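You operate a simulated robot arm through the tools that you are given. There is no shell and no other tool. Be economical: measure what you need, move in short steps, check, and stop when the job is done.

Carry out the task below with a simulated robot arm. There is one attempt and no reset: what you move stays moved.

Task
Print ribs across the middle of the board's clay with the texture roller.
Fine: seat the texture board on its bed, lock the board cam, roll, stand the roller back and free the cam.

It is judged by the outcome, as a careful person would: the job done as asked, and still so three seconds after it is handed in. It fails if anything else is knocked over, pushed out of place, dropped, spilled or broken.

Robot
A 6-joint arm with a two-finger parallel gripper, fixed in place. Base frame: the origin is at the foot of the arm, x ahead of it, y to its left, z up; the work surface is at about z = 800. Units: mm, rad, N and s.
With the tool pointing down near the work surface it reaches from about 340 to 760 mm from the base axis. Its first joint turns from -1.152 to 1.152 rad. Payload 2.45 kg.
The TCP is the grasp point between the finger pads, 24 mm short of the fingertips. In the tool frame z runs along the fingers and y along their closing line. The gripper opens to 68 mm. The fingers are 17 mm wide and 10 mm thick; the gripper's body (40 by 70 mm) begins 41 mm behind the TCP.
Orientation is that of the tool frame in the base frame, as [roll, pitch, yaw] about the fixed x, y, z axes, in that order (R = Rz(yaw) Ry(pitch) Rx(roll)). With the fingers straight down and closing along the base's y, the tool's x points along the base's -x, its y along +y and its z along -z.

Tools
- The arm moves only by the tool jog_arm. Its argument "rows" is a list of rows, each a list of 3 entries, a list of its own where there are three numbers: the shift along the base's x, y, z in mm, then the turn, a rotation vector about the base's x, y, z in rad, then the opening, from 0 (shut) to 1 (fully open). In form: [[[dx, dy, dz], [ax, ay, az], claw], ...]. A call has 1 to 12 rows; each row shifts and turns the commanded pose from where the row before left it. A row lasts 0.2 s, in which the tool goes at most 50 mm and 0.15 rad; a call with a longer step from one row to the next is refused whole, and so is a gripper value outside its range. A pose out of reach is approached as far as the arm can. The call stops where the force on the tool passes 90 N (or 10 N more than at its start, if that is more) or the arm is blocked; 0.2 s more then pass. Each finger travels about 108 mm/s and halts on what it meets, pressing with about 21 N; the grip force reading is that of the motor and also rises with nothing between the fingers. The clock runs only during rows and for 0.2 s after the last one: add rows that do not move to give the fingers time. It gives the time, the measured TCP pose, the force on the tool (base axes), the opening and the grip force at its end, in the units of the frame above (readings bear some noise).
- Cameras (640 x 400 px; columns grow to the right, rows downward): "scene" is fixed at [182.3, 428.1, 1467]; the picture's right is [-0.60, -0.80, 0.00], its down [-0.43, 0.33, -0.84] and it looks along [0.67, -0.51, -0.54] (base axes); focal length 342 px, centre (320, 200). "wrist" rides on the gripper at [84, 11, -75] in the tool frame; the picture's right is [-0.13, 0.99, 0.00], its down [-0.60, -0.08, -0.79] and it looks along [-0.79, -0.10, 0.61] (tool axes); focal length 251 px, centre (320, 200). There is no depth. A picture from a camera that has moved, and an enlarged one, comes with that camera's place and axes in the base frame and with its lens.
- get_image(camera): a new picture of that camera. It takes no simulated time.
- inspect(camera, box): a new picture of the part [left, top, right, bottom] of that camera's present view, enlarged. It takes no simulated time.
- close_job(): hands the job in; it is judged then, once.

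Work in short steps. Places have to be worked out from the pictures, the camera data and where the tool is seen: move nearer, look again, correct. Check each grasp and each placing, and mend what went wrong. You have 120 turns and 64 pictures in all, those below and enlarged ones among them. Open the gripper and draw the arm clear of the work before you hand the job in, unless the task says otherwise; then end with one line.

The tools are called after "Emit:" as name(argument=value, ...) on one line, values as JSON. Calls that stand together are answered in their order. jog_arm: Moves the arm, as the interface text tells. Its arguments: {"type":"object","properties":{"rows":{"type":"array","items":{"type":"array"}}},"required":["rows"]} The other tools are called the same way: get_image (camera) takes a picture; inspect (camera, box) takes an enlarged picture of a part of a camera's view; close_job () hands the job in.

At the start:

```text
time_s: 0.0
tcp_pos: [469.3, -32.1, 1287.4]
ee_rot: [3.14, 0.001, -3.141]
ft_force: [0.6, 0.6, 0.6]
gripper_width: 67.9
finger_force: 0.1
```

scene: 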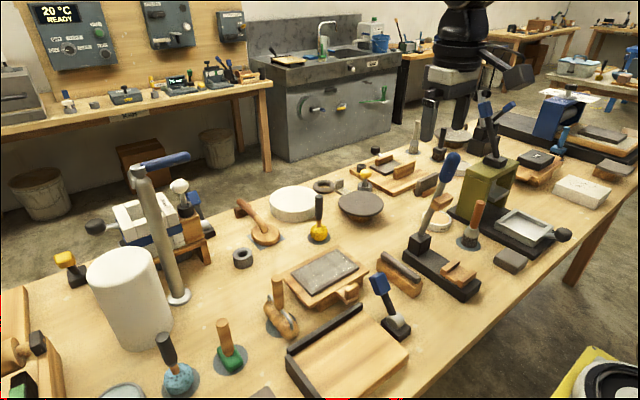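
wrist: 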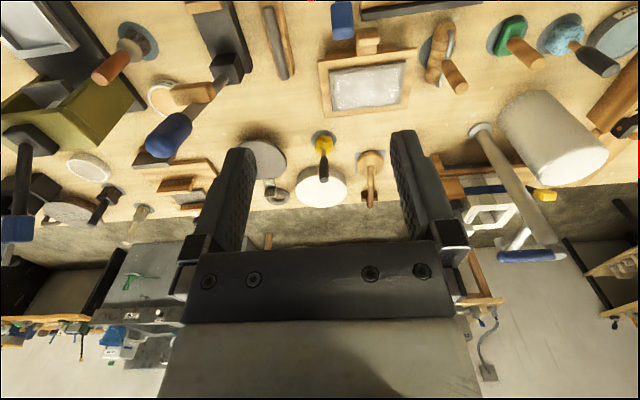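

I start by enlarging the region with the clay board, the beds and the rollers to identify the parts.

Emit:
inspect(camera="scene", box=[240, 230, 440, 400])

Emit:
inspect(camera="scene", box=[340, 130, 600, 310])

Emit:
inspect(camera="wrist", box=[250, 0, 640, 200])

```text
2.35 times, centred on (340, 315) of scene
camera zoom: at [182.3, 428.1, 1467.0], right [-0.6, -0.8, 0.0], down [-0.43, 0.33, -0.84], along [0.67, -0.51, -0.54], focal length 805 px, centre (273, -71)
```

zoom: 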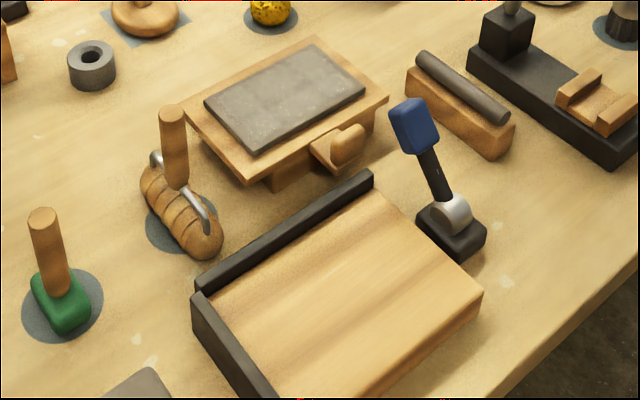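

```text
2.22 times, centred on (470, 220) of scene
camera zoom: at [182.3, 428.1, 1467.0], right [-0.6, -0.8, 0.0], down [-0.43, 0.33, -0.84], along [0.67, -0.51, -0.54], focal length 761 px, centre (-13, 156)
```

zoom: 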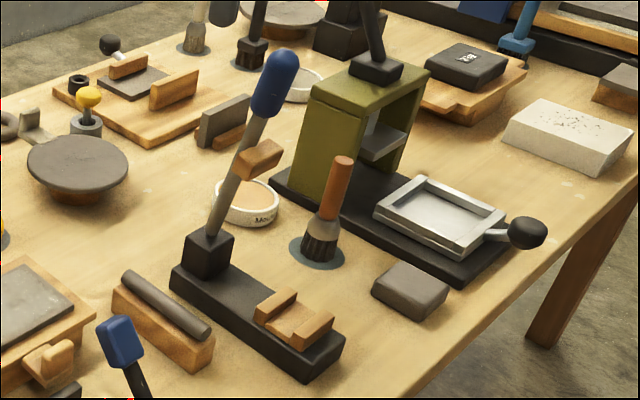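

```text
1.64 times, centred on (445, 100) of wrist
camera zoom: at [385.0, -20.9, 1361.5], right [0.13, 0.99, 0.0], down [0.6, -0.08, 0.79], along [0.79, -0.1, -0.61], focal length 413 px, centre (115, 364)
```

zoom: 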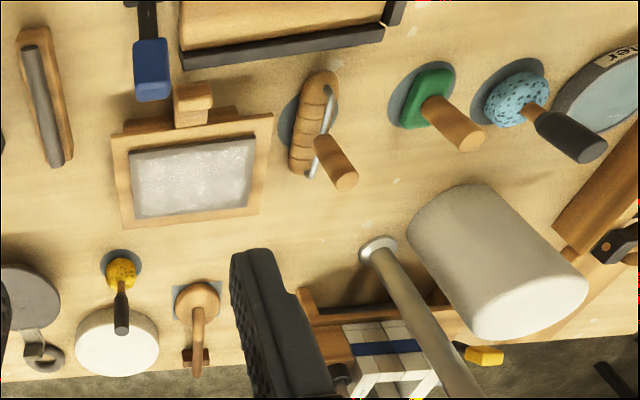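

The clay board is the framed one with a tab near (675, 37), the fenced block at about (486, 123) looks like its bed, the blue lever at about (468, -2) its cam, and the ribbed tool near (640, 190) the roller. I move closer for a better wrist view.

Emit:
jog_arm(rows=[[[-15, 25, -40], [0, 0, 0], 1], [[-15, 25, -40], [0, 0, 0], 1], [[-15, 25, -40], [0, 0, 0], 1], [[-15, 25, -40], [0, 0, 0], 1], [[-9, 32, -27], [0, 0, 0], 1], [[0, 0, 0], [0, 0, 0], 1]])

Emit:
get_image(camera="wrist")

Emit:
get_image(camera="scene")

```text
time_s: 1.4
tcp_pos: [401.9, 100.6, 1098.0]
ee_rot: [-3.14, 0.001, -3.141]
ft_force: [0.4, 0.3, -0.5]
gripper_width: 68.2
finger_force: 0.0
```

```text
58 pictures are left
camera wrist: at [318.2, 111.6, 1174.0], right [0.13, 0.99, 0.0], down [0.6, -0.08, 0.79], along [0.79, -0.1, -0.61], focal length 251 px, centre (320, 200)
```

wrist: 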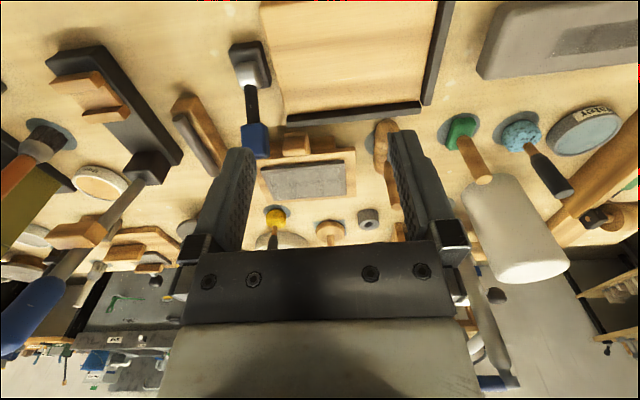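

```text
57 pictures are left
```

scene: 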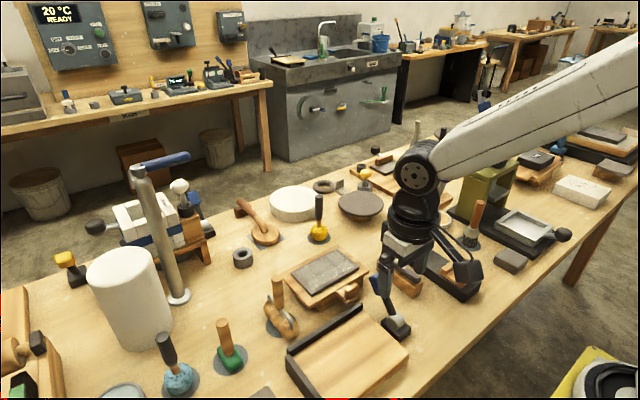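

I zoom in on the bed, cam and board in this view to measure.

Emit:
inspect(camera="wrist", box=[210, 0, 490, 175])

Emit:
inspect(camera="scene", box=[250, 230, 420, 400])

```text
2.29 times, centred on (350, 88) of wrist
camera zoom: at [318.2, 111.6, 1174.0], right [0.13, 0.99, 0.0], down [0.6, -0.08, 0.79], along [0.79, -0.1, -0.61], focal length 575 px, centre (251, 457)
```

zoom: 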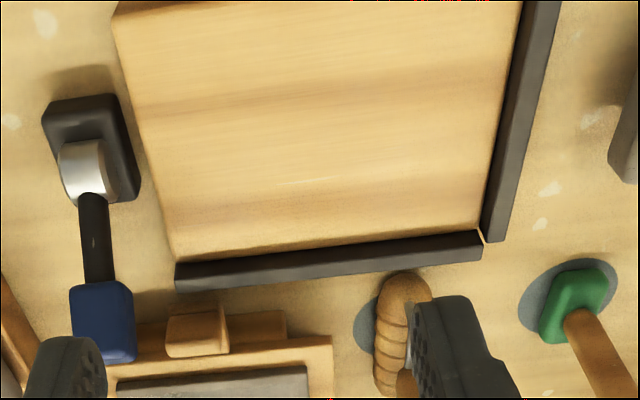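

```text
2.35 times, centred on (335, 315) of scene
camera zoom: at [182.3, 428.1, 1467.0], right [-0.6, -0.8, 0.0], down [-0.43, 0.33, -0.84], along [0.67, -0.51, -0.54], focal length 805 px, centre (285, -71)
```

zoom: 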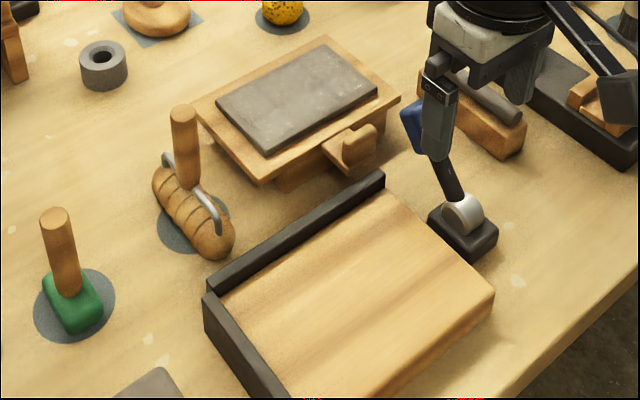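

Board roughly 190 by 125 mm with its tab on the near edge around (590, 38); bed's far fence at x≈540 and left fence at y≈234; lever handle around (534, -6, 897). I move in closer for the tab and the cam.

Emit:
jog_arm(rows=[[[40, -15, -20], [0, 0, 0], 1], [[40, -15, -20], [0, 0, 0], 1], [[40, -15, -20], [0, 0, 0], 1], [[30, -15, -20], [0, 0, 0], 1], [[0, 0, -30], [0, 0, 0], 1], [[0, 0, 0], [0, 0, 0], 1]])

Emit:
get_image(camera="wrist")

```text
time_s: 2.8
tcp_pos: [551.0, 38.6, 990.3]
ee_rot: [3.141, 0.0, 3.141]
ft_force: [0.2, -0.1, 0.2]
gripper_width: 68.1
finger_force: 0.1
```

```text
54 pictures are left
camera wrist: at [466.5, 49.3, 1065.2], right [0.13, 0.99, 0.0], down [0.6, -0.08, 0.79], along [0.79, -0.1, -0.61], focal length 251 px, centre (320, 200)
```

wrist: 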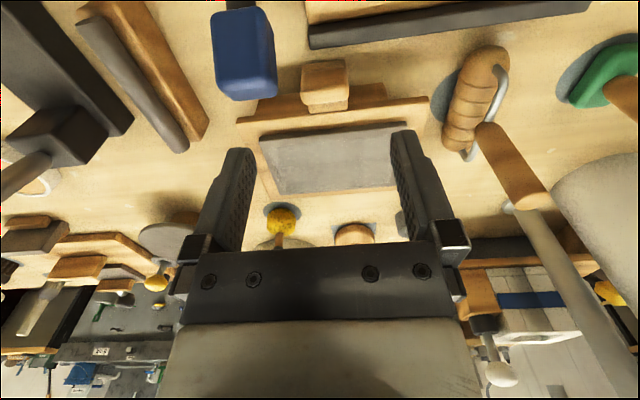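

I enlarge the tab, lever and roller.

Emit:
inspect(camera="wrist", box=[200, 20, 440, 170])

Emit:
inspect(camera="wrist", box=[400, 20, 600, 245])

Emit:
inspect(camera="scene", box=[290, 240, 370, 320])

Emit:
inspect(camera="scene", box=[360, 260, 430, 350])

```text
2.67 times, centred on (320, 95) of wrist
camera zoom: at [466.5, 49.3, 1065.2], right [0.13, 0.99, 0.0], down [0.6, -0.08, 0.79], along [0.79, -0.1, -0.61], focal length 670 px, centre (320, 480)
```

zoom: 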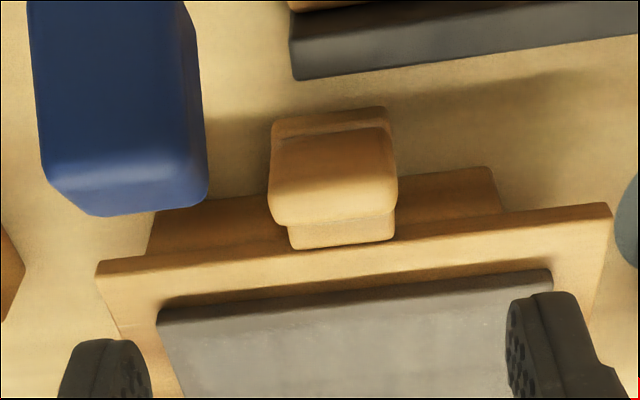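

```text
1.78 times, centred on (500, 132) of wrist
camera zoom: at [466.5, 49.3, 1065.2], right [0.13, 0.99, 0.0], down [0.6, -0.08, 0.79], along [0.79, -0.1, -0.61], focal length 447 px, centre (0, 320)
```

zoom: 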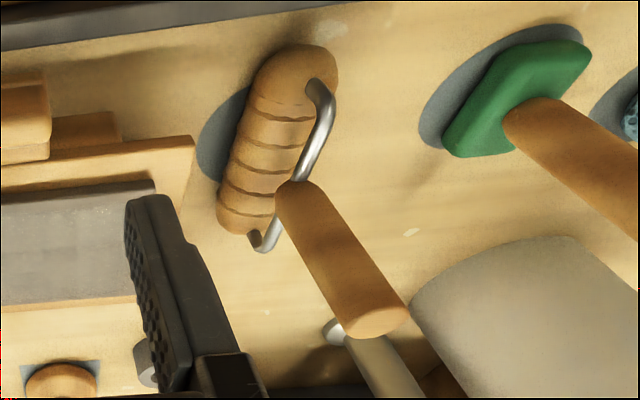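

```text
5.00 times, centred on (330, 280) of scene
camera zoom: at [182.3, 428.1, 1467.0], right [-0.6, -0.8, 0.0], down [-0.43, 0.33, -0.84], along [0.67, -0.51, -0.54], focal length 1711 px, centre (270, -200)
```

zoom: 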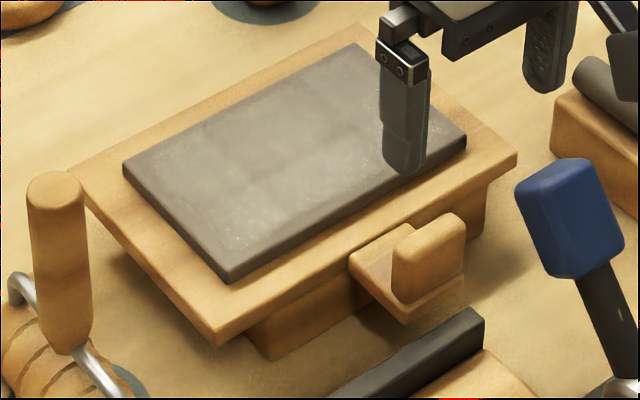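

```text
4.44 times, centred on (395, 305) of scene
camera zoom: at [182.3, 428.1, 1467.0], right [-0.6, -0.8, 0.0], down [-0.43, 0.33, -0.84], along [0.67, -0.51, -0.54], focal length 1521 px, centre (-13, -267)
```

zoom: 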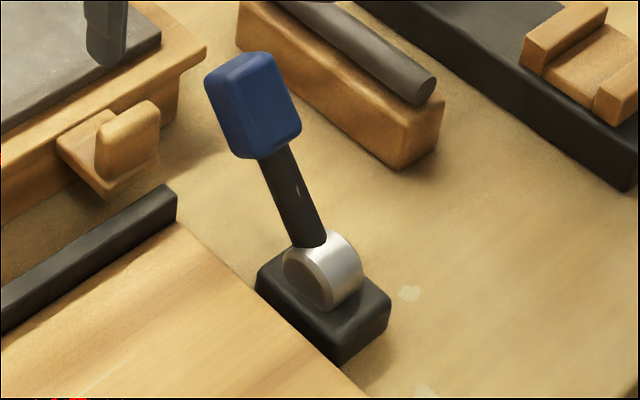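

The board seems unrotated (near edge x≈607, y from -53 to 134, top z≈846), its tab grip near (576, 39). Now I measure the bed from close above.

Emit:
jog_arm(rows=[[[-30, 25, 0], [0, 0, 0], 1], [[-35, 25, 0], [0, 0, 0], 1], [[-35, 25, 0], [0, 0, 0], 1], [[-31, 17, 0], [0, 0, 0], 1], [[0, 0, 0], [0, 0, 0], 1]])

Emit:
inspect(camera="wrist", box=[150, 0, 470, 200])

```text
time_s: 4.0
tcp_pos: [416.9, 129.7, 990.1]
ee_rot: [-3.14, 0.0, -3.141]
ft_force: [-0.5, -0.6, -0.1]
gripper_width: 68.0
finger_force: 0.0
```

```text
2.00 times, centred on (310, 100) of wrist
camera zoom: at [333.6, 141.0, 1064.4], right [0.13, 0.99, 0.0], down [0.6, -0.08, 0.79], along [0.79, -0.1, -0.61], focal length 503 px, centre (340, 400)
```

zoom: 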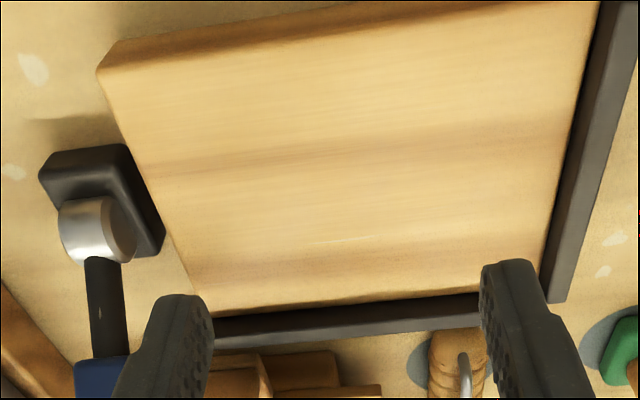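

Bed top is at z≈838, spanning x 400–537 and y 35–230 inside the fences. The lever handle's top is at about (541, 2, 927), just clear of a straight descent on the tab. I go above the tab with the fingers partly closed and look.

Emit:
jog_arm(rows=[[[40, -25, 0], [0, 0, 0], 0.85], [[40, -25, 0], [0, 0, 0], 0.85], [[40, -25, 0], [0, 0, 0], 0.85], [[42, -16, 0], [0, 0, 0], 0.85], [[0, 0, -30], [0, 0, 0], 0.85], [[0, 0, -25], [0, 0, 0], 0.85], [[0, 0, 0], [0, 0, 0], 0.85]])

Emit:
get_image(camera="wrist")

Emit:
inspect(camera="scene", box=[270, 200, 430, 340])

```text
time_s: 5.6
tcp_pos: [582.0, 41.4, 936.7]
ee_rot: [3.141, 0.001, -3.141]
ft_force: [0.1, -0.1, -0.4]
gripper_width: 57.8
finger_force: 0.0
```

```text
48 pictures are left
camera wrist: at [497.2, 52.9, 1011.1], right [0.13, 0.99, 0.0], down [0.6, -0.08, 0.79], along [0.79, -0.1, -0.61], focal length 251 px, centre (320, 200)
```

wrist: 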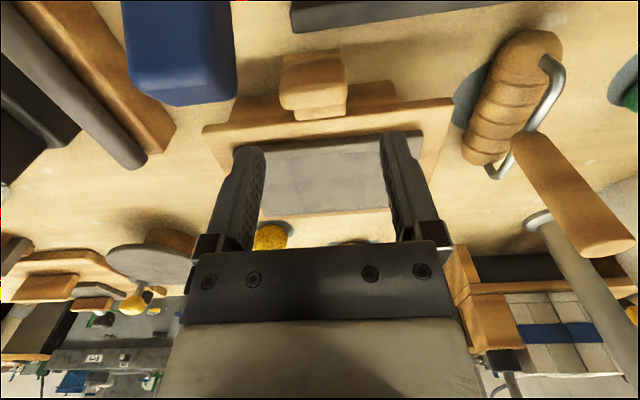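

```text
2.86 times, centred on (350, 270) of scene
camera zoom: at [182.3, 428.1, 1467.0], right [-0.6, -0.8, 0.0], down [-0.43, 0.33, -0.84], along [0.67, -0.51, -0.54], focal length 978 px, centre (234, 0)
```

zoom: 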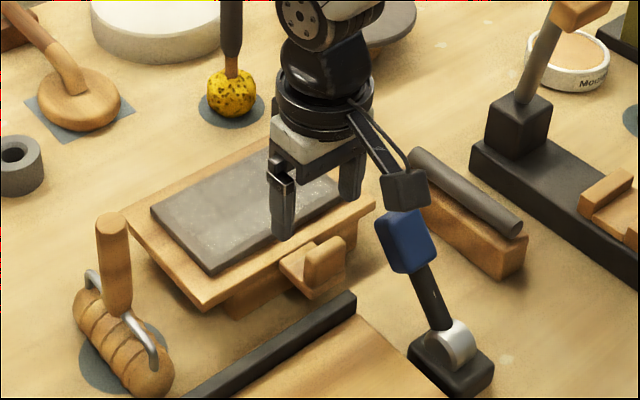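

The tab grip appears centred at about (572, 41.5), top ~873. I shift slightly to x≈577 (to clear the lever handle) and descend in small steps watching force.

Emit:
jog_arm(rows=[[[-5, 0, -20], [0, 0, 0], 0.85], [[0, 0, -20], [0, 0, 0], 0.85], [[0, 0, -15], [0, 0, 0], 0.85], [[0, 0, -12], [0, 0, 0], 0.85], [[0, 0, -10], [0, 0, 0], 0.85], [[0, 0, 0], [0, 0, 0], 0.85]])

Emit:
inspect(camera="scene", box=[290, 210, 430, 330])

Emit:
inspect(camera="wrist", box=[180, 0, 480, 200])

```text
time_s: 7.0
tcp_pos: [577.2, 40.7, 857.5]
ee_rot: [-3.14, 0.0, -3.142]
ft_force: [0.0, 0.5, -0.8]
gripper_width: 57.7
finger_force: 0.0
```

```text
3.33 times, centred on (360, 270) of scene
camera zoom: at [182.3, 428.1, 1467.0], right [-0.6, -0.8, 0.0], down [-0.43, 0.33, -0.84], along [0.67, -0.51, -0.54], focal length 1141 px, centre (187, -33)
```

zoom: 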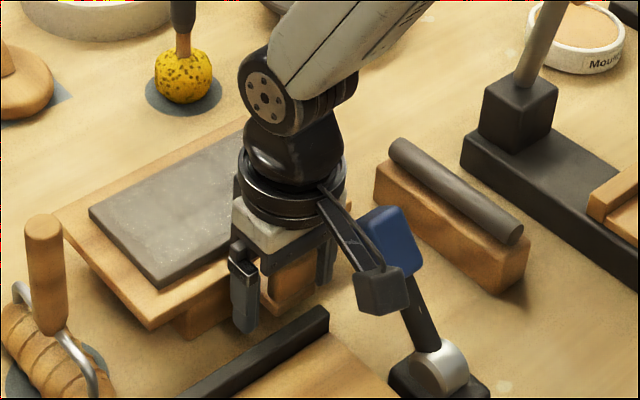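

```text
2.00 times, centred on (330, 100) of wrist
camera zoom: at [492.0, 52.3, 933.2], right [0.13, 0.99, 0.0], down [0.6, -0.08, 0.79], along [0.79, -0.1, -0.61], focal length 503 px, centre (300, 400)
```

zoom: 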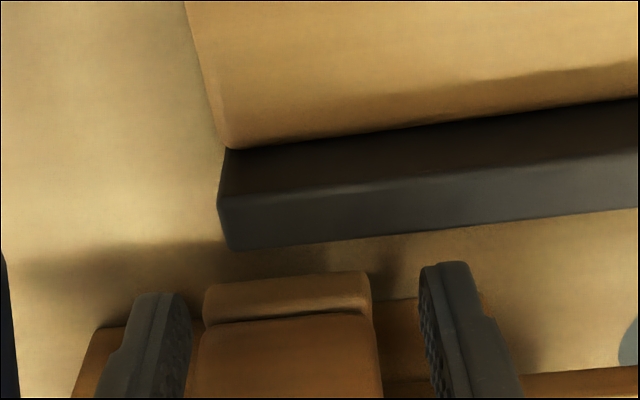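

The block sits between the fingers, about 3 mm to -y of centre. I correct, go 6 mm deeper and close.

Emit:
jog_arm(rows=[[[0, -3, -6], [0, 0, 0], 0.85], [[0, 0, 0], [0, 0, 0], 0.5], [[0, 0, 0], [0, 0, 0], 0.3], [[0, 0, 0], [0, 0, 0], 0.3], [[0, 0, 0], [0, 0, 0], 0.3]])

```text
time_s: 8.2
tcp_pos: [575.4, 38.2, 852.5]
ee_rot: [-3.142, 0.001, -3.14]
ft_force: [0.2, 1.4, -0.4]
gripper_width: 37.7
finger_force: 20.8
```

Gripped on 37.7 mm. I lift slowly by 30 mm and check for droop.

Emit:
jog_arm(rows=[[[0, 0, 6], [0, 0, 0], 0.3], [[0, 0, 8], [0, 0, 0], 0.3], [[0, 0, 8], [0, 0, 0], 0.3], [[0, 0, 8], [0, 0, 0], 0.3], [[0, 0, 0], [0, 0, 0], 0.3]])

Emit:
inspect(camera="scene", box=[270, 200, 430, 330])

```text
time_s: 9.4
tcp_pos: [576.2, 39.9, 881.0]
ee_rot: [-3.14, -0.001, -3.141]
ft_force: [0.1, -0.9, -5.3]
gripper_width: 37.8
finger_force: 20.9
```

```text
3.08 times, centred on (350, 265) of scene
camera zoom: at [182.4, 428.1, 1467.0], right [-0.6, -0.8, 0.0], down [-0.43, 0.33, -0.84], along [0.67, -0.51, -0.54], focal length 1053 px, centre (228, 0)
```

zoom: 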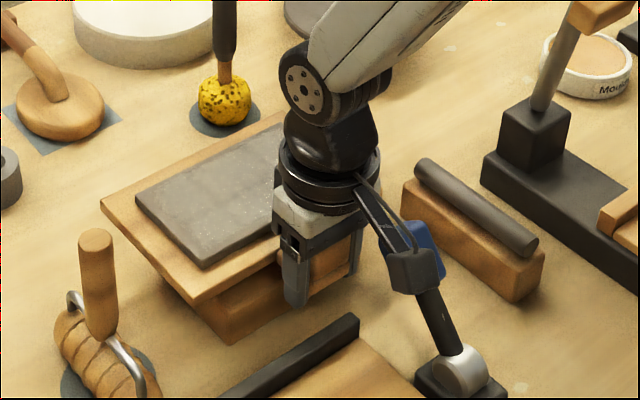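

Lifted level with 5.5 N load. I raise it above the lever and roller handle (~951), then carry it to over the bed and look.

Emit:
jog_arm(rows=[[[0, 0, 25], [0, 0, 0], 0.3], [[0, 0, 30], [0, 0, 0], 0.3], [[0, 0, 35], [0, 0, 0], 0.3], [[0, 0, 29], [0, 0, 0], 0.3], [[-20, 5, 0], [0, 0, 0], 0.3], [[-35, 15, 0], [0, 0, 0], 0.3], [[-40, 20, 0], [0, 0, 0], 0.3], [[-40, 20, 0], [0, 0, 0], 0.3], [[-35, 15, 0], [0, 0, 0], 0.3], [[-20, 10, 0], [0, 0, 0], 0.3], [[-8, 5, 0], [0, 0, 0], 0.3], [[0, 0, 0], [0, 0, 0], 0.3]])

Emit:
get_image(camera="scene")

```text
time_s: 12.0
tcp_pos: [378.2, 127.6, 1001.3]
ee_rot: [3.141, 0.0, -3.141]
ft_force: [-0.3, -0.4, -3.5]
gripper_width: 37.7
finger_force: 21.1
```

```text
43 pictures are left
```

scene: 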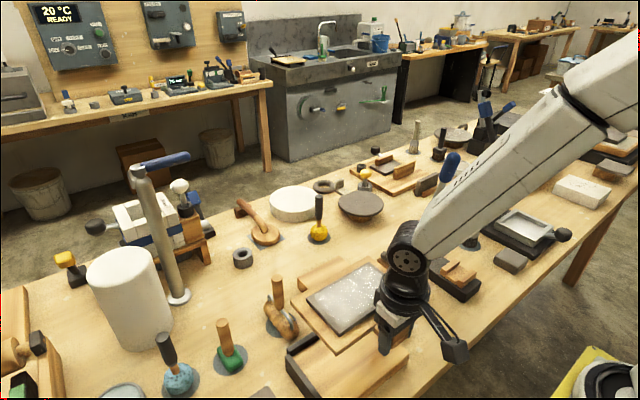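

Held level. I lower to about 35 mm above the bed and look.

Emit:
jog_arm(rows=[[[0, 0, -35], [0, 0, 0], 0.3], [[0, 0, -35], [0, 0, 0], 0.3], [[0, 0, -25], [0, 0, 0], 0.3], [[0, 0, -15], [0, 0, 0], 0.3], [[0, 0, 0], [0, 0, 0], 0.3]])

Emit:
inspect(camera="scene", box=[260, 250, 440, 400])

Emit:
get_image(camera="wrist")

```text
time_s: 13.2
tcp_pos: [379.3, 128.1, 891.1]
ee_rot: [-3.141, 0.0, 3.14]
ft_force: [-0.8, 0.1, -4.8]
gripper_width: 37.8
finger_force: 20.5
```

```text
2.67 times, centred on (350, 325) of scene
camera zoom: at [182.4, 428.1, 1467.0], right [-0.6, -0.8, 0.0], down [-0.43, 0.33, -0.84], along [0.67, -0.51, -0.54], focal length 913 px, centre (240, -133)
```

zoom: 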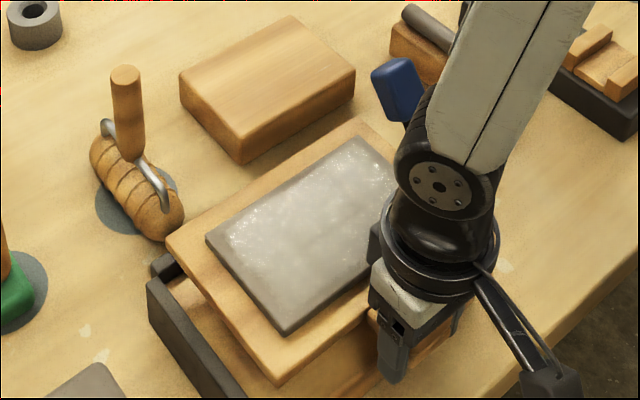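

```text
41 pictures are left
camera wrist: at [294.2, 139.6, 965.6], right [0.13, 0.99, 0.0], down [0.6, -0.08, 0.79], along [0.79, -0.1, -0.61], focal length 251 px, centre (320, 200)
```

wrist: 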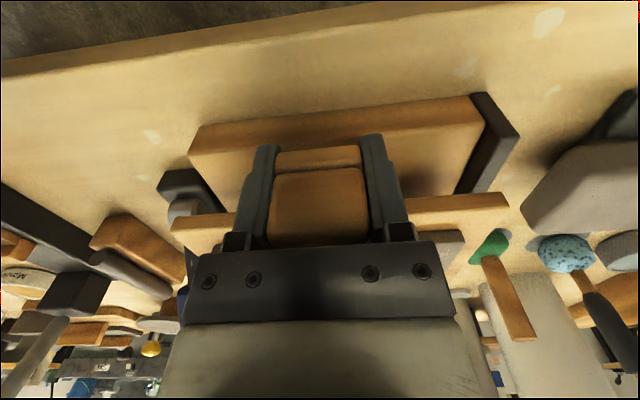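

The board's far edge is at x≈539 while the fence face is at ~535, so I back off 10 mm in x and 3 mm in y, and lower to just above contact.

Emit:
jog_arm(rows=[[[-10, -3, 0], [0, 0, 0], 0.3], [[0, 0, -12], [0, 0, 0], 0.3], [[0, 0, -10], [0, 0, 0], 0.3], [[0, 0, -5], [0, 0, 0], 0.3], [[0, 0, 0], [0, 0, 0], 0.3]])

Emit:
inspect(camera="scene", box=[260, 270, 410, 400])

```text
time_s: 14.4
tcp_pos: [370.8, 126.9, 861.8]
ee_rot: [3.14, -0.001, -3.139]
ft_force: [-0.5, -0.3, -5.1]
gripper_width: 37.6
finger_force: 20.8
```

```text
3.08 times, centred on (335, 335) of scene
camera zoom: at [182.4, 428.1, 1467.0], right [-0.6, -0.8, 0.0], down [-0.43, 0.33, -0.84], along [0.67, -0.51, -0.54], focal length 1053 px, centre (274, -215)
```

zoom: 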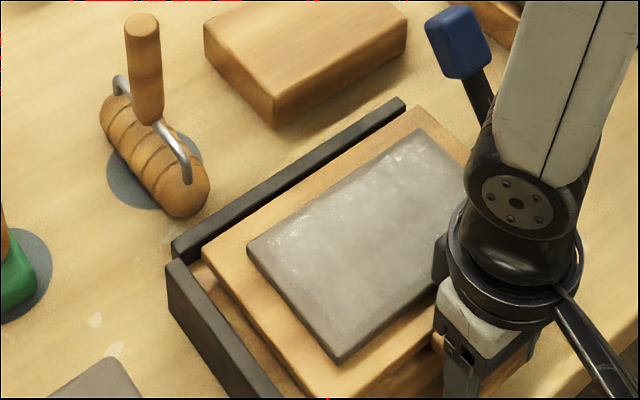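

The board is inside both fences with gaps. I lower gently until it rests.

Emit:
jog_arm(rows=[[[0, 0, -2], [0, 0, 0], 0.3], [[0, 0, -2], [0, 0, 0], 0.3], [[0, 0, -2], [0, 0, 0], 0.3], [[0, 0, 0], [0, 0, 0], 0.3]])

```text
time_s: 15.4
tcp_pos: [368.7, 125.5, 857.4]
ee_rot: [-3.142, 0.001, -3.139]
ft_force: [0.2, 0.3, -3.7]
gripper_width: 38.0
finger_force: 21.3
```

Emit:
jog_arm(rows=[[[0, 0, -1.5], [0, 0, 0], 0.3], [[0, 0, -1.5], [0, 0, 0], 0.3], [[0, 0, 0], [0, 0, 0], 0.3]])

```text
time_s: 16.2
tcp_pos: [368.3, 124.4, 854.9]
ee_rot: [3.14, -0.001, 3.141]
ft_force: [-0.2, -0.6, -3.1]
gripper_width: 37.8
finger_force: 20.9
```

Force is still about the board's weight, so I go lower in small steps.

Emit:
jog_arm(rows=[[[0, 0, -1.5], [0, 0, 0], 0.3], [[0, 0, -1.5], [0, 0, 0], 0.3], [[0, 0, 0], [0, 0, 0], 0.3]])

Emit:
inspect(camera="scene", box=[260, 270, 410, 400])

```text
time_s: 17.0
tcp_pos: [370.3, 124.4, 850.3]
ee_rot: [3.141, 0.0, 3.141]
ft_force: [0.5, -0.4, -4.0]
gripper_width: 37.8
finger_force: 20.9
```

```text
3.08 times, centred on (335, 335) of scene
camera zoom: at [182.4, 428.1, 1467.0], right [-0.6, -0.8, 0.0], down [-0.43, 0.33, -0.84], along [0.67, -0.51, -0.54], focal length 1053 px, centre (274, -215)
```

zoom: 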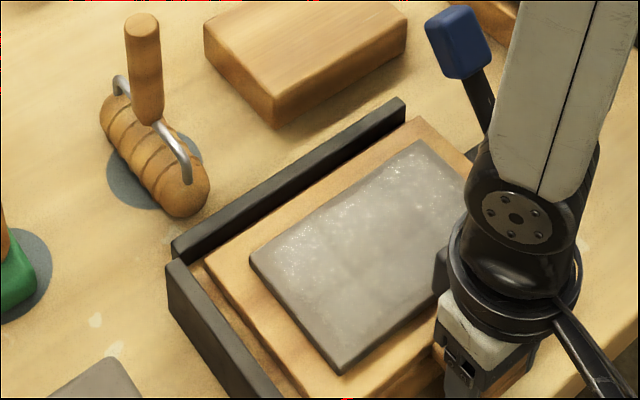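

Emit:
jog_arm(rows=[[[0, 0, -1.5], [0, 0, 0], 0.3], [[0, 0, -1.5], [0, 0, 0], 0.3], [[0, 0, -1.5], [0, 0, 0], 0.3], [[0, 0, 0], [0, 0, 0], 0.3]])

```text
time_s: 18.0
tcp_pos: [368.5, 125.7, 846.8]
ee_rot: [-3.141, -0.001, -3.142]
ft_force: [-1.2, -0.3, 0.7]
gripper_width: 37.9
finger_force: 21.0
```

Contact: the load is gone. I slide toward the far fence in small steps, watching the x force.

Emit:
jog_arm(rows=[[[2, 0, 0], [0, 0, 0], 0.3], [[2, 0, 0], [0, 0, 0], 0.3], [[2, 0, 0], [0, 0, 0], 0.3], [[0, 0, 0], [0, 0, 0], 0.3]])

Emit:
jog_arm(rows=[[[0, 2, 0], [0, 0, 0], 0.3], [[0, 2, 0], [0, 0, 0], 0.3], [[0, 1, 0], [0, 0, 0], 0.3], [[0, 0, 0], [0, 0, 0], 0.3]])

Emit:
inspect(camera="scene", box=[260, 270, 410, 400])

```text
time_s: 19.0
tcp_pos: [374.1, 125.3, 847.1]
ee_rot: [-3.141, -0.001, 3.141]
ft_force: [-0.4, 0.3, -1.2]
gripper_width: 38.0
finger_force: 21.4
```

```text
time_s: 20.0
tcp_pos: [375.1, 129.9, 846.8]
ee_rot: [3.141, 0.003, 3.141]
ft_force: [-0.5, -1.3, -0.8]
gripper_width: 37.9
finger_force: 21.1
```

```text
3.08 times, centred on (335, 335) of scene
camera zoom: at [182.3, 428.0, 1467.0], right [-0.6, -0.8, 0.0], down [-0.43, 0.33, -0.84], along [0.67, -0.51, -0.54], focal length 1053 px, centre (274, -215)
```

zoom: 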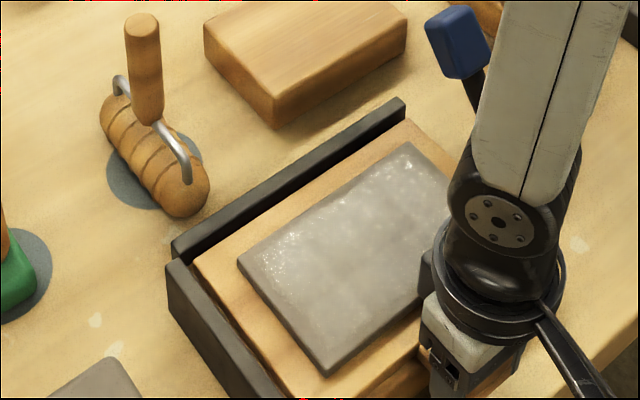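

Still small gaps at both fences. I continue sliding, x then y.

Emit:
jog_arm(rows=[[[2, 0, 0], [0, 0, 0], 0.3], [[2, 0, 0], [0, 0, 0], 0.3], [[0, 0, 0], [0, 0, 0], 0.3]])

Emit:
jog_arm(rows=[[[0, 2, 0], [0, 0, 0], 0.3], [[0, 2, 0], [0, 0, 0], 0.3], [[0, 0, 0], [0, 0, 0], 0.3]])

Emit:
jog_arm(rows=[[[2, 0, 0], [0, 0, 0], 0.3], [[0, 0, 0], [0, 0, 0], 0.3]])

Emit:
jog_arm(rows=[[[0, 2, 0], [0, 0, 0], 0.3], [[0, 0, 0], [0, 0, 0], 0.3]])

Emit:
inspect(camera="scene", box=[260, 270, 410, 400])

```text
time_s: 20.8
tcp_pos: [378.9, 130.3, 846.7]
ee_rot: [3.141, 0.0, -3.141]
ft_force: [-7.0, 2.6, 13.7]
gripper_width: 38.0
finger_force: 21.1
```

```text
time_s: 21.6
tcp_pos: [378.6, 133.4, 845.4]
ee_rot: [3.14, 0.001, 3.141]
ft_force: [2.8, -7.5, 13.8]
gripper_width: 37.6
finger_force: 20.9
```

```text
time_s: 22.2
tcp_pos: [379.0, 133.5, 847.4]
ee_rot: [-3.141, -0.002, -3.139]
ft_force: [-9.7, -3.1, 16.3]
gripper_width: 38.2
finger_force: 21.3
```

```text
time_s: 22.8
tcp_pos: [380.7, 134.6, 846.3]
ee_rot: [-3.14, -0.003, -3.14]
ft_force: [-2.9, -11.6, 4.7]
gripper_width: 37.9
finger_force: 20.9
```

```text
3.08 times, centred on (335, 335) of scene
camera zoom: at [182.2, 427.8, 1467.1], right [-0.6, -0.8, 0.0], down [-0.43, 0.33, -0.84], along [0.67, -0.51, -0.54], focal length 1053 px, centre (274, -215)
```

zoom: 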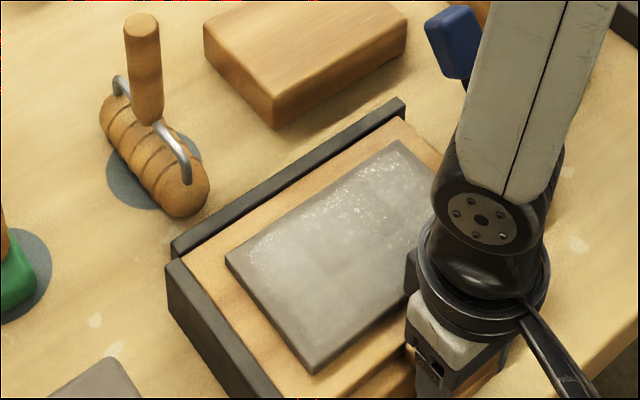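

Both directions now show reaction forces of 7–12 N. One more small push each to confirm it is hard against both fences.

Emit:
jog_arm(rows=[[[1.5, 1.5, 0], [0, 0, 0], 0.3], [[0, 0, 0], [0, 0, 0], 0.3], [[0, 0, 0], [0, 0, 0], 0.3]])

Emit:
get_image(camera="wrist")

```text
time_s: 23.6
tcp_pos: [380.8, 134.8, 844.8]
ee_rot: [-3.14, -0.005, 3.14]
ft_force: [-3.6, -41.1, 20.1]
gripper_width: 38.0
finger_force: 21.3
```

```text
36 pictures are left
camera wrist: at [296.2, 146.6, 922.0], right [0.13, 0.99, 0.0], down [0.61, -0.08, 0.79], along [0.78, -0.11, -0.61], focal length 251 px, centre (320, 200)
```

wrist: 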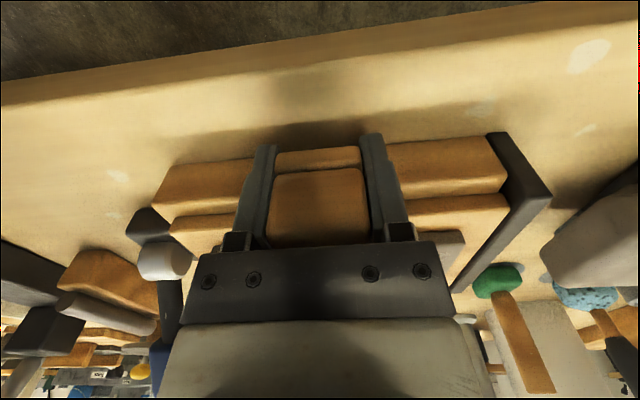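

The left side is hard up (-41 N). I relax y and push x a little further.

Emit:
jog_arm(rows=[[[0, -2, 0.5], [0, 0, 0], 0.3], [[1.5, 0, 0], [0, 0, 0], 0.3], [[1, 0, 0], [0, 0, 0], 0.3], [[0, 0, 0], [0, 0, 0], 0.3]])

Emit:
inspect(camera="scene", box=[280, 270, 380, 350])

```text
time_s: 24.6
tcp_pos: [381.4, 136.2, 847.5]
ee_rot: [-3.139, -0.006, -3.138]
ft_force: [-22.4, 0.2, -1.8]
gripper_width: 38.1
finger_force: 20.5
```

```text
5.00 times, centred on (330, 310) of scene
camera zoom: at [181.7, 428.0, 1467.1], right [-0.6, -0.8, 0.0], down [-0.43, 0.33, -0.84], along [0.67, -0.51, -0.54], focal length 1711 px, centre (270, -350)
```

zoom: 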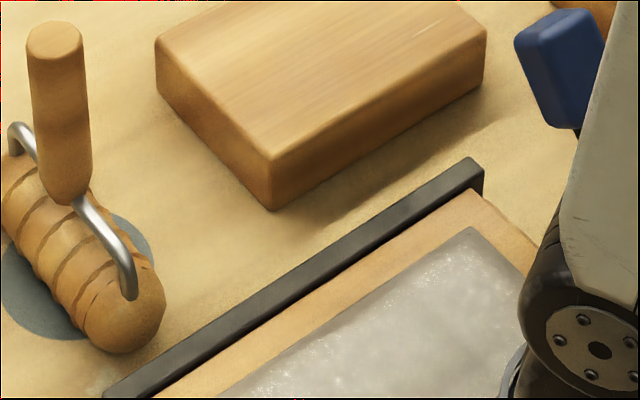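

Firm against the far fence too (-22 N). I relax the push, open and rise clear.

Emit:
jog_arm(rows=[[[-1.5, 0, 0], [0, 0, 0], 0.3], [[0, 0, 0], [0, 0, 0], 0.8], [[0, 0, 0], [0, 0, 0], 0.8], [[0, 0, 10], [0, 0, 0], 0.8], [[0, 0, 30], [0, 0, 0], 0.8], [[0, 0, 40], [0, 0, 0], 0.8], [[0, 0, 40], [0, 0, 0], 0.8], [[0, 0, 0], [0, 0, 0], 0.8]])

Emit:
inspect(camera="scene", box=[260, 240, 420, 400])

Emit:
get_image(camera="wrist")

```text
time_s: 26.4
tcp_pos: [381.4, 134.4, 968.0]
ee_rot: [-3.14, 0.0, 3.141]
ft_force: [0.6, 0.4, -0.1]
gripper_width: 54.4
finger_force: 0.1
```

```text
2.50 times, centred on (340, 320) of scene
camera zoom: at [182.3, 428.1, 1467.0], right [-0.6, -0.8, 0.0], down [-0.43, 0.33, -0.84], along [0.67, -0.51, -0.54], focal length 856 px, centre (270, -100)
```

zoom: 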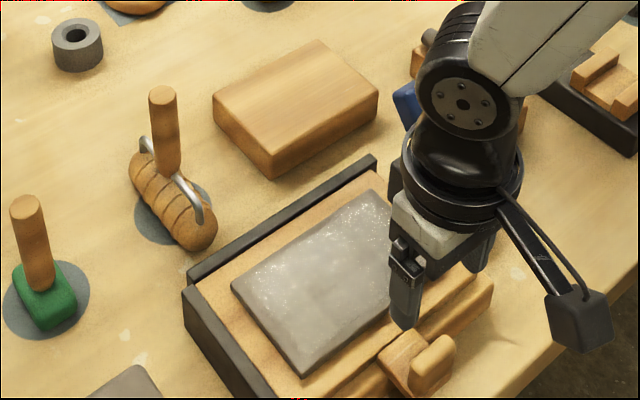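

```text
33 pictures are left
camera wrist: at [296.8, 145.9, 1042.8], right [0.13, 0.99, 0.0], down [0.6, -0.08, 0.79], along [0.79, -0.1, -0.61], focal length 251 px, centre (320, 200)
```

wrist: 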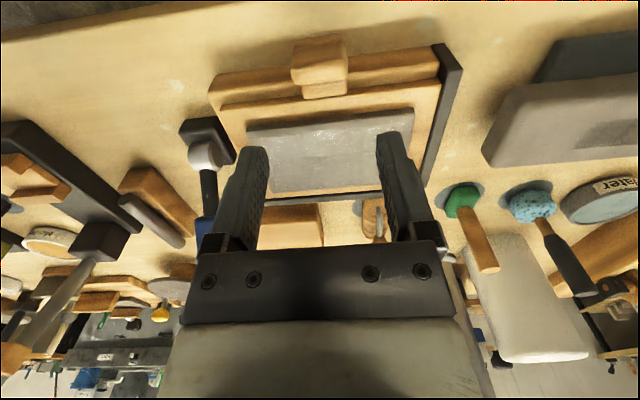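

Board looks seated square in the corner. Next the cam: pivot about (478, -9, 825), handle leaning to +x with centre near (534, -4, 898). I go above the handle with the gripper open and check.

Emit:
jog_arm(rows=[[[25, -20, 20], [0, 0, 0], 1], [[35, -30, 12], [0, 0, 0], 1], [[35, -30, 0], [0, 0, 0], 1], [[35, -33, 0], [0, 0, 0], 1], [[23, -25, 0], [0, 0, 0], 1], [[0, 0, 0], [0, 0, 0], 1]])

Emit:
get_image(camera="wrist")

```text
time_s: 27.8
tcp_pos: [535.4, -0.9, 1001.2]
ee_rot: [-3.141, 0.001, -3.141]
ft_force: [0.0, -0.5, -0.9]
gripper_width: 67.9
finger_force: 0.1
```

```text
32 pictures are left
camera wrist: at [451.0, 9.1, 1076.4], right [0.13, 0.99, 0.0], down [0.6, -0.08, 0.79], along [0.79, -0.1, -0.61], focal length 251 px, centre (320, 200)
```

wrist: 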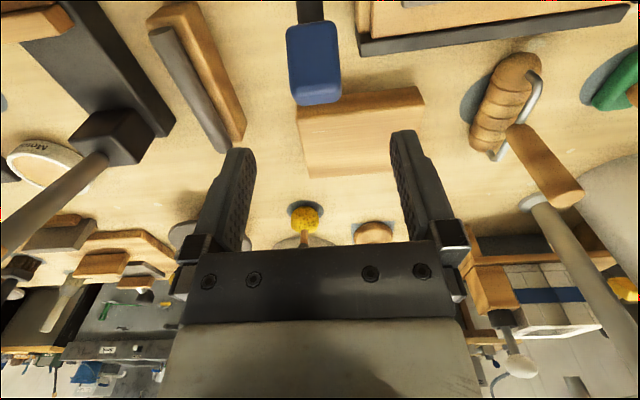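

Handle is at y≈-5, centre about (529, -5, 898). I descend around it.

Emit:
jog_arm(rows=[[[-4, -4, -30], [0, 0, 0], 1], [[0, 0, -30], [0, 0, 0], 1], [[0, 0, -25], [0, 0, 0], 1], [[0, 0, -15], [0, 0, 0], 1], [[0, 0, 0], [0, 0, 0], 1]])

Emit:
inspect(camera="scene", box=[320, 230, 460, 350])

Emit:
get_image(camera="wrist")

```text
time_s: 29.0
tcp_pos: [532.8, -8.3, 899.5]
ee_rot: [-3.141, 0.002, 3.141]
ft_force: [-0.3, -0.2, -0.6]
gripper_width: 68.2
finger_force: 0.1
```

```text
3.33 times, centred on (390, 290) of scene
camera zoom: at [182.3, 428.1, 1467.0], right [-0.6, -0.8, 0.0], down [-0.43, 0.33, -0.84], along [0.67, -0.51, -0.54], focal length 1141 px, centre (87, -100)
```

zoom: 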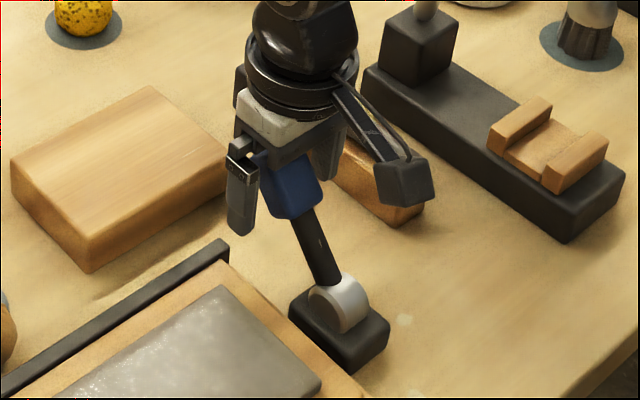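

```text
30 pictures are left
camera wrist: at [447.6, 4.2, 975.1], right [0.13, 0.99, 0.0], down [0.6, -0.08, 0.79], along [0.79, -0.1, -0.61], focal length 251 px, centre (320, 200)
```

wrist: 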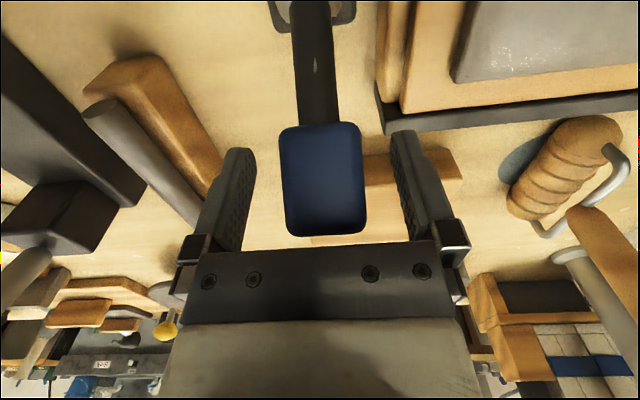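

The handle is between the fingers. I close on it.

Emit:
jog_arm(rows=[[[-3, 1, 0], [0, 0, 0], 0.6], [[0, 0, 0], [0, 0, 0], 0.3], [[0, 0, 0], [0, 0, 0], 0.3], [[0, 0, 0], [0, 0, 0], 0.3]])

```text
time_s: 30.0
tcp_pos: [530.0, -4.5, 900.3]
ee_rot: [-3.14, 0.004, 3.141]
ft_force: [7.2, 14.1, -3.2]
gripper_width: 39.2
finger_force: 44.8
```

Held (39 mm). I test the direction: a first few degrees of arc toward -x.

Emit:
jog_arm(rows=[[[-3.5, 2, 2], [0, 0, 0], 0.3], [[-3.5, 0, 2], [0, 0, 0], 0.3], [[0, 0, 0], [0, 0, 0], 0.3]])

```text
time_s: 30.8
tcp_pos: [524.9, -4.5, 903.3]
ee_rot: [-3.141, 0.004, 3.139]
ft_force: [15.4, -17.8, -3.2]
gripper_width: 39.3
finger_force: 44.5
```

It moves with about 15 N resistance. I relax the sideways force and continue the arc.

Emit:
jog_arm(rows=[[[-5, -1, 2.5], [0, 0, 0], 0.3], [[-7, 0, 3], [0, 0, 0], 0.3], [[0, 0, 0], [0, 0, 0], 0.3]])

Emit:
inspect(camera="scene", box=[320, 230, 460, 350])

```text
time_s: 31.6
tcp_pos: [513.9, -5.7, 909.6]
ee_rot: [3.141, 0.009, -3.141]
ft_force: [17.1, -19.1, 1.2]
gripper_width: 39.4
finger_force: 45.3
```

```text
3.33 times, centred on (390, 290) of scene
camera zoom: at [182.7, 427.6, 1467.1], right [-0.6, -0.8, 0.0], down [-0.43, 0.33, -0.84], along [0.67, -0.51, -0.54], focal length 1141 px, centre (87, -100)
```

zoom: 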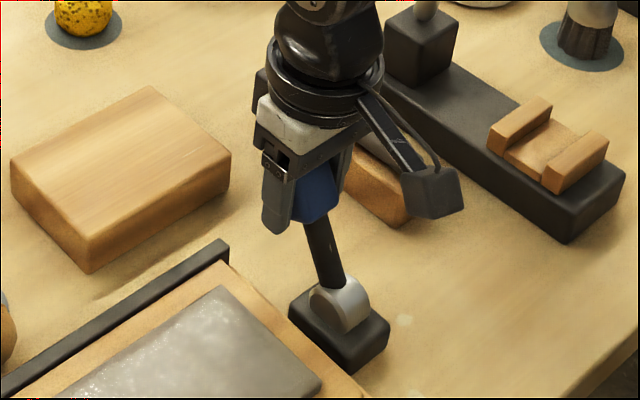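

The lever turns freely along the arc. I carry on through the vertical.

Emit:
jog_arm(rows=[[[-8, -1.5, 2.5], [0, 0, 0], 0.3], [[-8, 0, 2], [0, 0, 0], 0.3], [[-8, 0, 1.5], [0, 0, 0], 0.3], [[-8, 0, 0.5], [0, 0, 0], 0.3], [[-8, 0, -0.5], [0, 0, 0], 0.3], [[0, 0, 0], [0, 0, 0], 0.3]])

```text
time_s: 33.0
tcp_pos: [474.3, -4.8, 917.0]
ee_rot: [3.141, 0.012, -3.14]
ft_force: [14.3, 19.0, 26.5]
gripper_width: 39.5
finger_force: 45.4
```

Emit:
jog_arm(rows=[[[-7.5, 0, 0], [0, 0, 0], 0.3], [[-8, 0, -1], [0, 0, 0], 0.3], [[-7.5, 0, -2], [0, 0, 0], 0.3], [[0, 0, 0], [0, 0, 0], 0.3]])

Emit:
inspect(camera="scene", box=[320, 230, 460, 350])

```text
time_s: 34.0
tcp_pos: [442.8, -5.1, 910.3]
ee_rot: [-3.141, -0.012, -3.141]
ft_force: [-3.2, 24.6, -3.9]
gripper_width: 39.3
finger_force: 11.9
```

```text
3.33 times, centred on (390, 290) of scene
camera zoom: at [182.3, 428.7, 1466.8], right [-0.6, -0.8, 0.0], down [-0.43, 0.33, -0.84], along [0.67, -0.51, -0.54], focal length 1141 px, centre (87, -100)
```

zoom: 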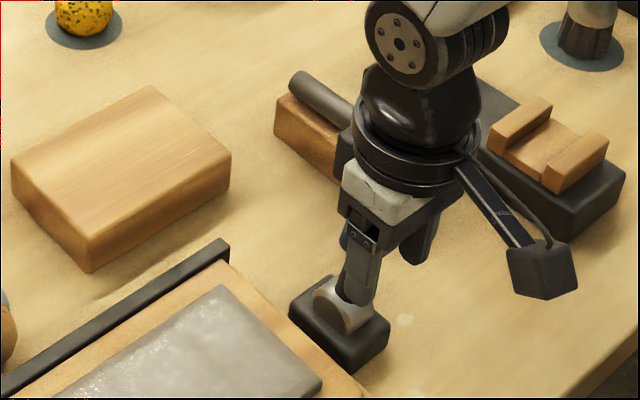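

Past centre the lever snapped forward and the resistance dropped. I follow it further to find the end stop.

Emit:
jog_arm(rows=[[[-6, -1, -2.5], [0, 0, 0], 0.3], [[-6, 0, -3], [0, 0, 0], 0.3], [[0, 0, 0], [0, 0, 0], 0.3]])

```text
time_s: 34.8
tcp_pos: [436.2, -6.7, 906.3]
ee_rot: [-3.141, 0.002, -3.141]
ft_force: [-0.2, 23.6, 8.5]
gripper_width: 38.9
finger_force: 12.3
```

Emit:
jog_arm(rows=[[[-6, -1, -3], [0, 0, 0], 0.3], [[-6, 0, -4], [0, 0, 0], 0.3], [[0, 0, 0], [0, 0, 0], 0.3]])

```text
time_s: 35.4
tcp_pos: [426.8, -6.5, 903.8]
ee_rot: [3.141, 0.011, -3.138]
ft_force: [-10.2, 11.9, 30.7]
gripper_width: 38.4
finger_force: 11.0
stopped in row 2: the force on the tool passed its limit (the readings are from after the stop); the commanded pose is now the measured one
```

Force limit at about -34°, apparently the lever's end stop. I open and rise, then look at how the lever stays.

Emit:
jog_arm(rows=[[[0, 0, 0], [0, 0, 0], 0.6], [[0, 0, 0], [0, 0, 0], 1], [[0, 0, 0], [0, 0, 0], 1], [[0, 0, 20], [0, 0, 0], 1], [[0, 0, 40], [0, 0, 0], 1], [[0, 0, 40], [0, 0, 0], 1], [[0, 0, 0], [0, 0, 0], 1]])

Emit:
inspect(camera="scene", box=[270, 240, 430, 380])

Emit:
get_image(camera="wrist")

```text
time_s: 37.0
tcp_pos: [427.0, -4.6, 1001.8]
ee_rot: [3.141, 0.01, -3.138]
ft_force: [0.2, -0.2, -0.1]
gripper_width: 68.2
finger_force: 0.1
```

```text
2.86 times, centred on (350, 310) of scene
camera zoom: at [182.3, 428.1, 1467.0], right [-0.6, -0.8, 0.0], down [-0.43, 0.33, -0.84], along [0.67, -0.51, -0.54], focal length 978 px, centre (234, -114)
```

zoom: 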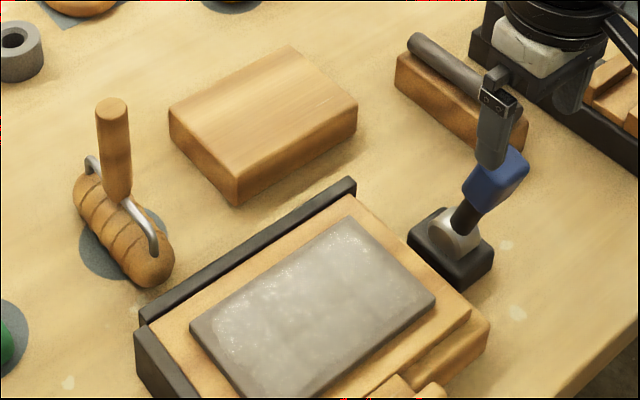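

```text
26 pictures are left
camera wrist: at [341.5, 6.6, 1075.9], right [0.13, 0.99, 0.0], down [0.6, -0.08, 0.8], along [0.79, -0.1, -0.6], focal length 251 px, centre (320, 200)
```

wrist: 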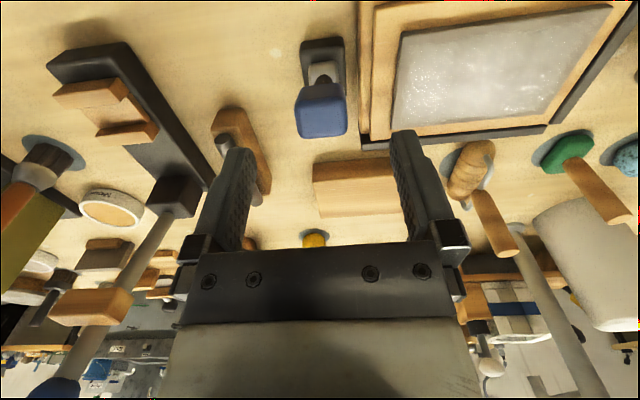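

The lever now leans about 20° to -x. To check that it's at its stop, I push it gently from behind with closed fingers.

Emit:
jog_arm(rows=[[[35, 0, 0], [0, 0, 0], 0.3], [[33, 0, 0], [0, 0, 0], 0], [[0, 0, -35], [0, 0, 0], 0], [[0, 0, -35], [0, 0, 0], 0], [[0, 0, 0], [0, 0, 0], 0]])

Emit:
jog_arm(rows=[[[-6, 0, 0], [0, 0, 0], 0], [[-6, 0, 0], [0, 0, 0], 0], [[-6, 0, 0], [0, 0, 0], 0], [[0, 0, 0], [0, 0, 0], 0]])

Emit:
inspect(camera="scene", box=[320, 230, 460, 350])

```text
time_s: 38.2
tcp_pos: [495.7, -4.7, 932.3]
ee_rot: [3.141, 0.011, -3.137]
ft_force: [-0.1, -0.6, 0.8]
gripper_width: 0.0
finger_force: 20.7
```

```text
time_s: 39.2
tcp_pos: [476.3, -6.9, 932.8]
ee_rot: [-3.14, 0.009, -3.138]
ft_force: [-0.4, 0.6, 0.8]
gripper_width: 0.0
finger_force: 20.8
```

```text
3.33 times, centred on (390, 290) of scene
camera zoom: at [182.3, 428.1, 1467.0], right [-0.6, -0.8, 0.0], down [-0.43, 0.33, -0.84], along [0.67, -0.51, -0.54], focal length 1141 px, centre (87, -100)
```

zoom: 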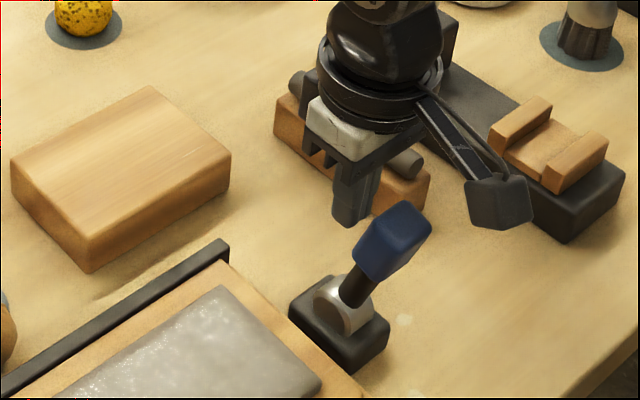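

Emit:
jog_arm(rows=[[[0, 0, -8], [0, 0, 0], 0], [[-4, 0, 0], [0, 0, 0], 0], [[-4, 0, 0], [0, 0, 0], 0], [[-3, 0, 0], [0, 0, 0], 0], [[0, 0, 0], [0, 0, 0], 0]])

```text
time_s: 40.4
tcp_pos: [466.5, -6.2, 925.0]
ee_rot: [-3.141, 0.01, -3.138]
ft_force: [1.2, 0.6, -0.5]
gripper_width: 0.1
finger_force: 21.2
```

Emit:
jog_arm(rows=[[[-3, 0, 0], [0, 0, 0], 0], [[-3, 0, 0], [0, 0, 0], 0], [[-3, 0, 0], [0, 0, 0], 0], [[0, 0, 0], [0, 0, 0], 0]])

```text
time_s: 41.4
tcp_pos: [458.1, -7.4, 924.6]
ee_rot: [3.141, 0.01, -3.138]
ft_force: [0.7, 0.1, -1.5]
gripper_width: 0.0
finger_force: 21.4
```

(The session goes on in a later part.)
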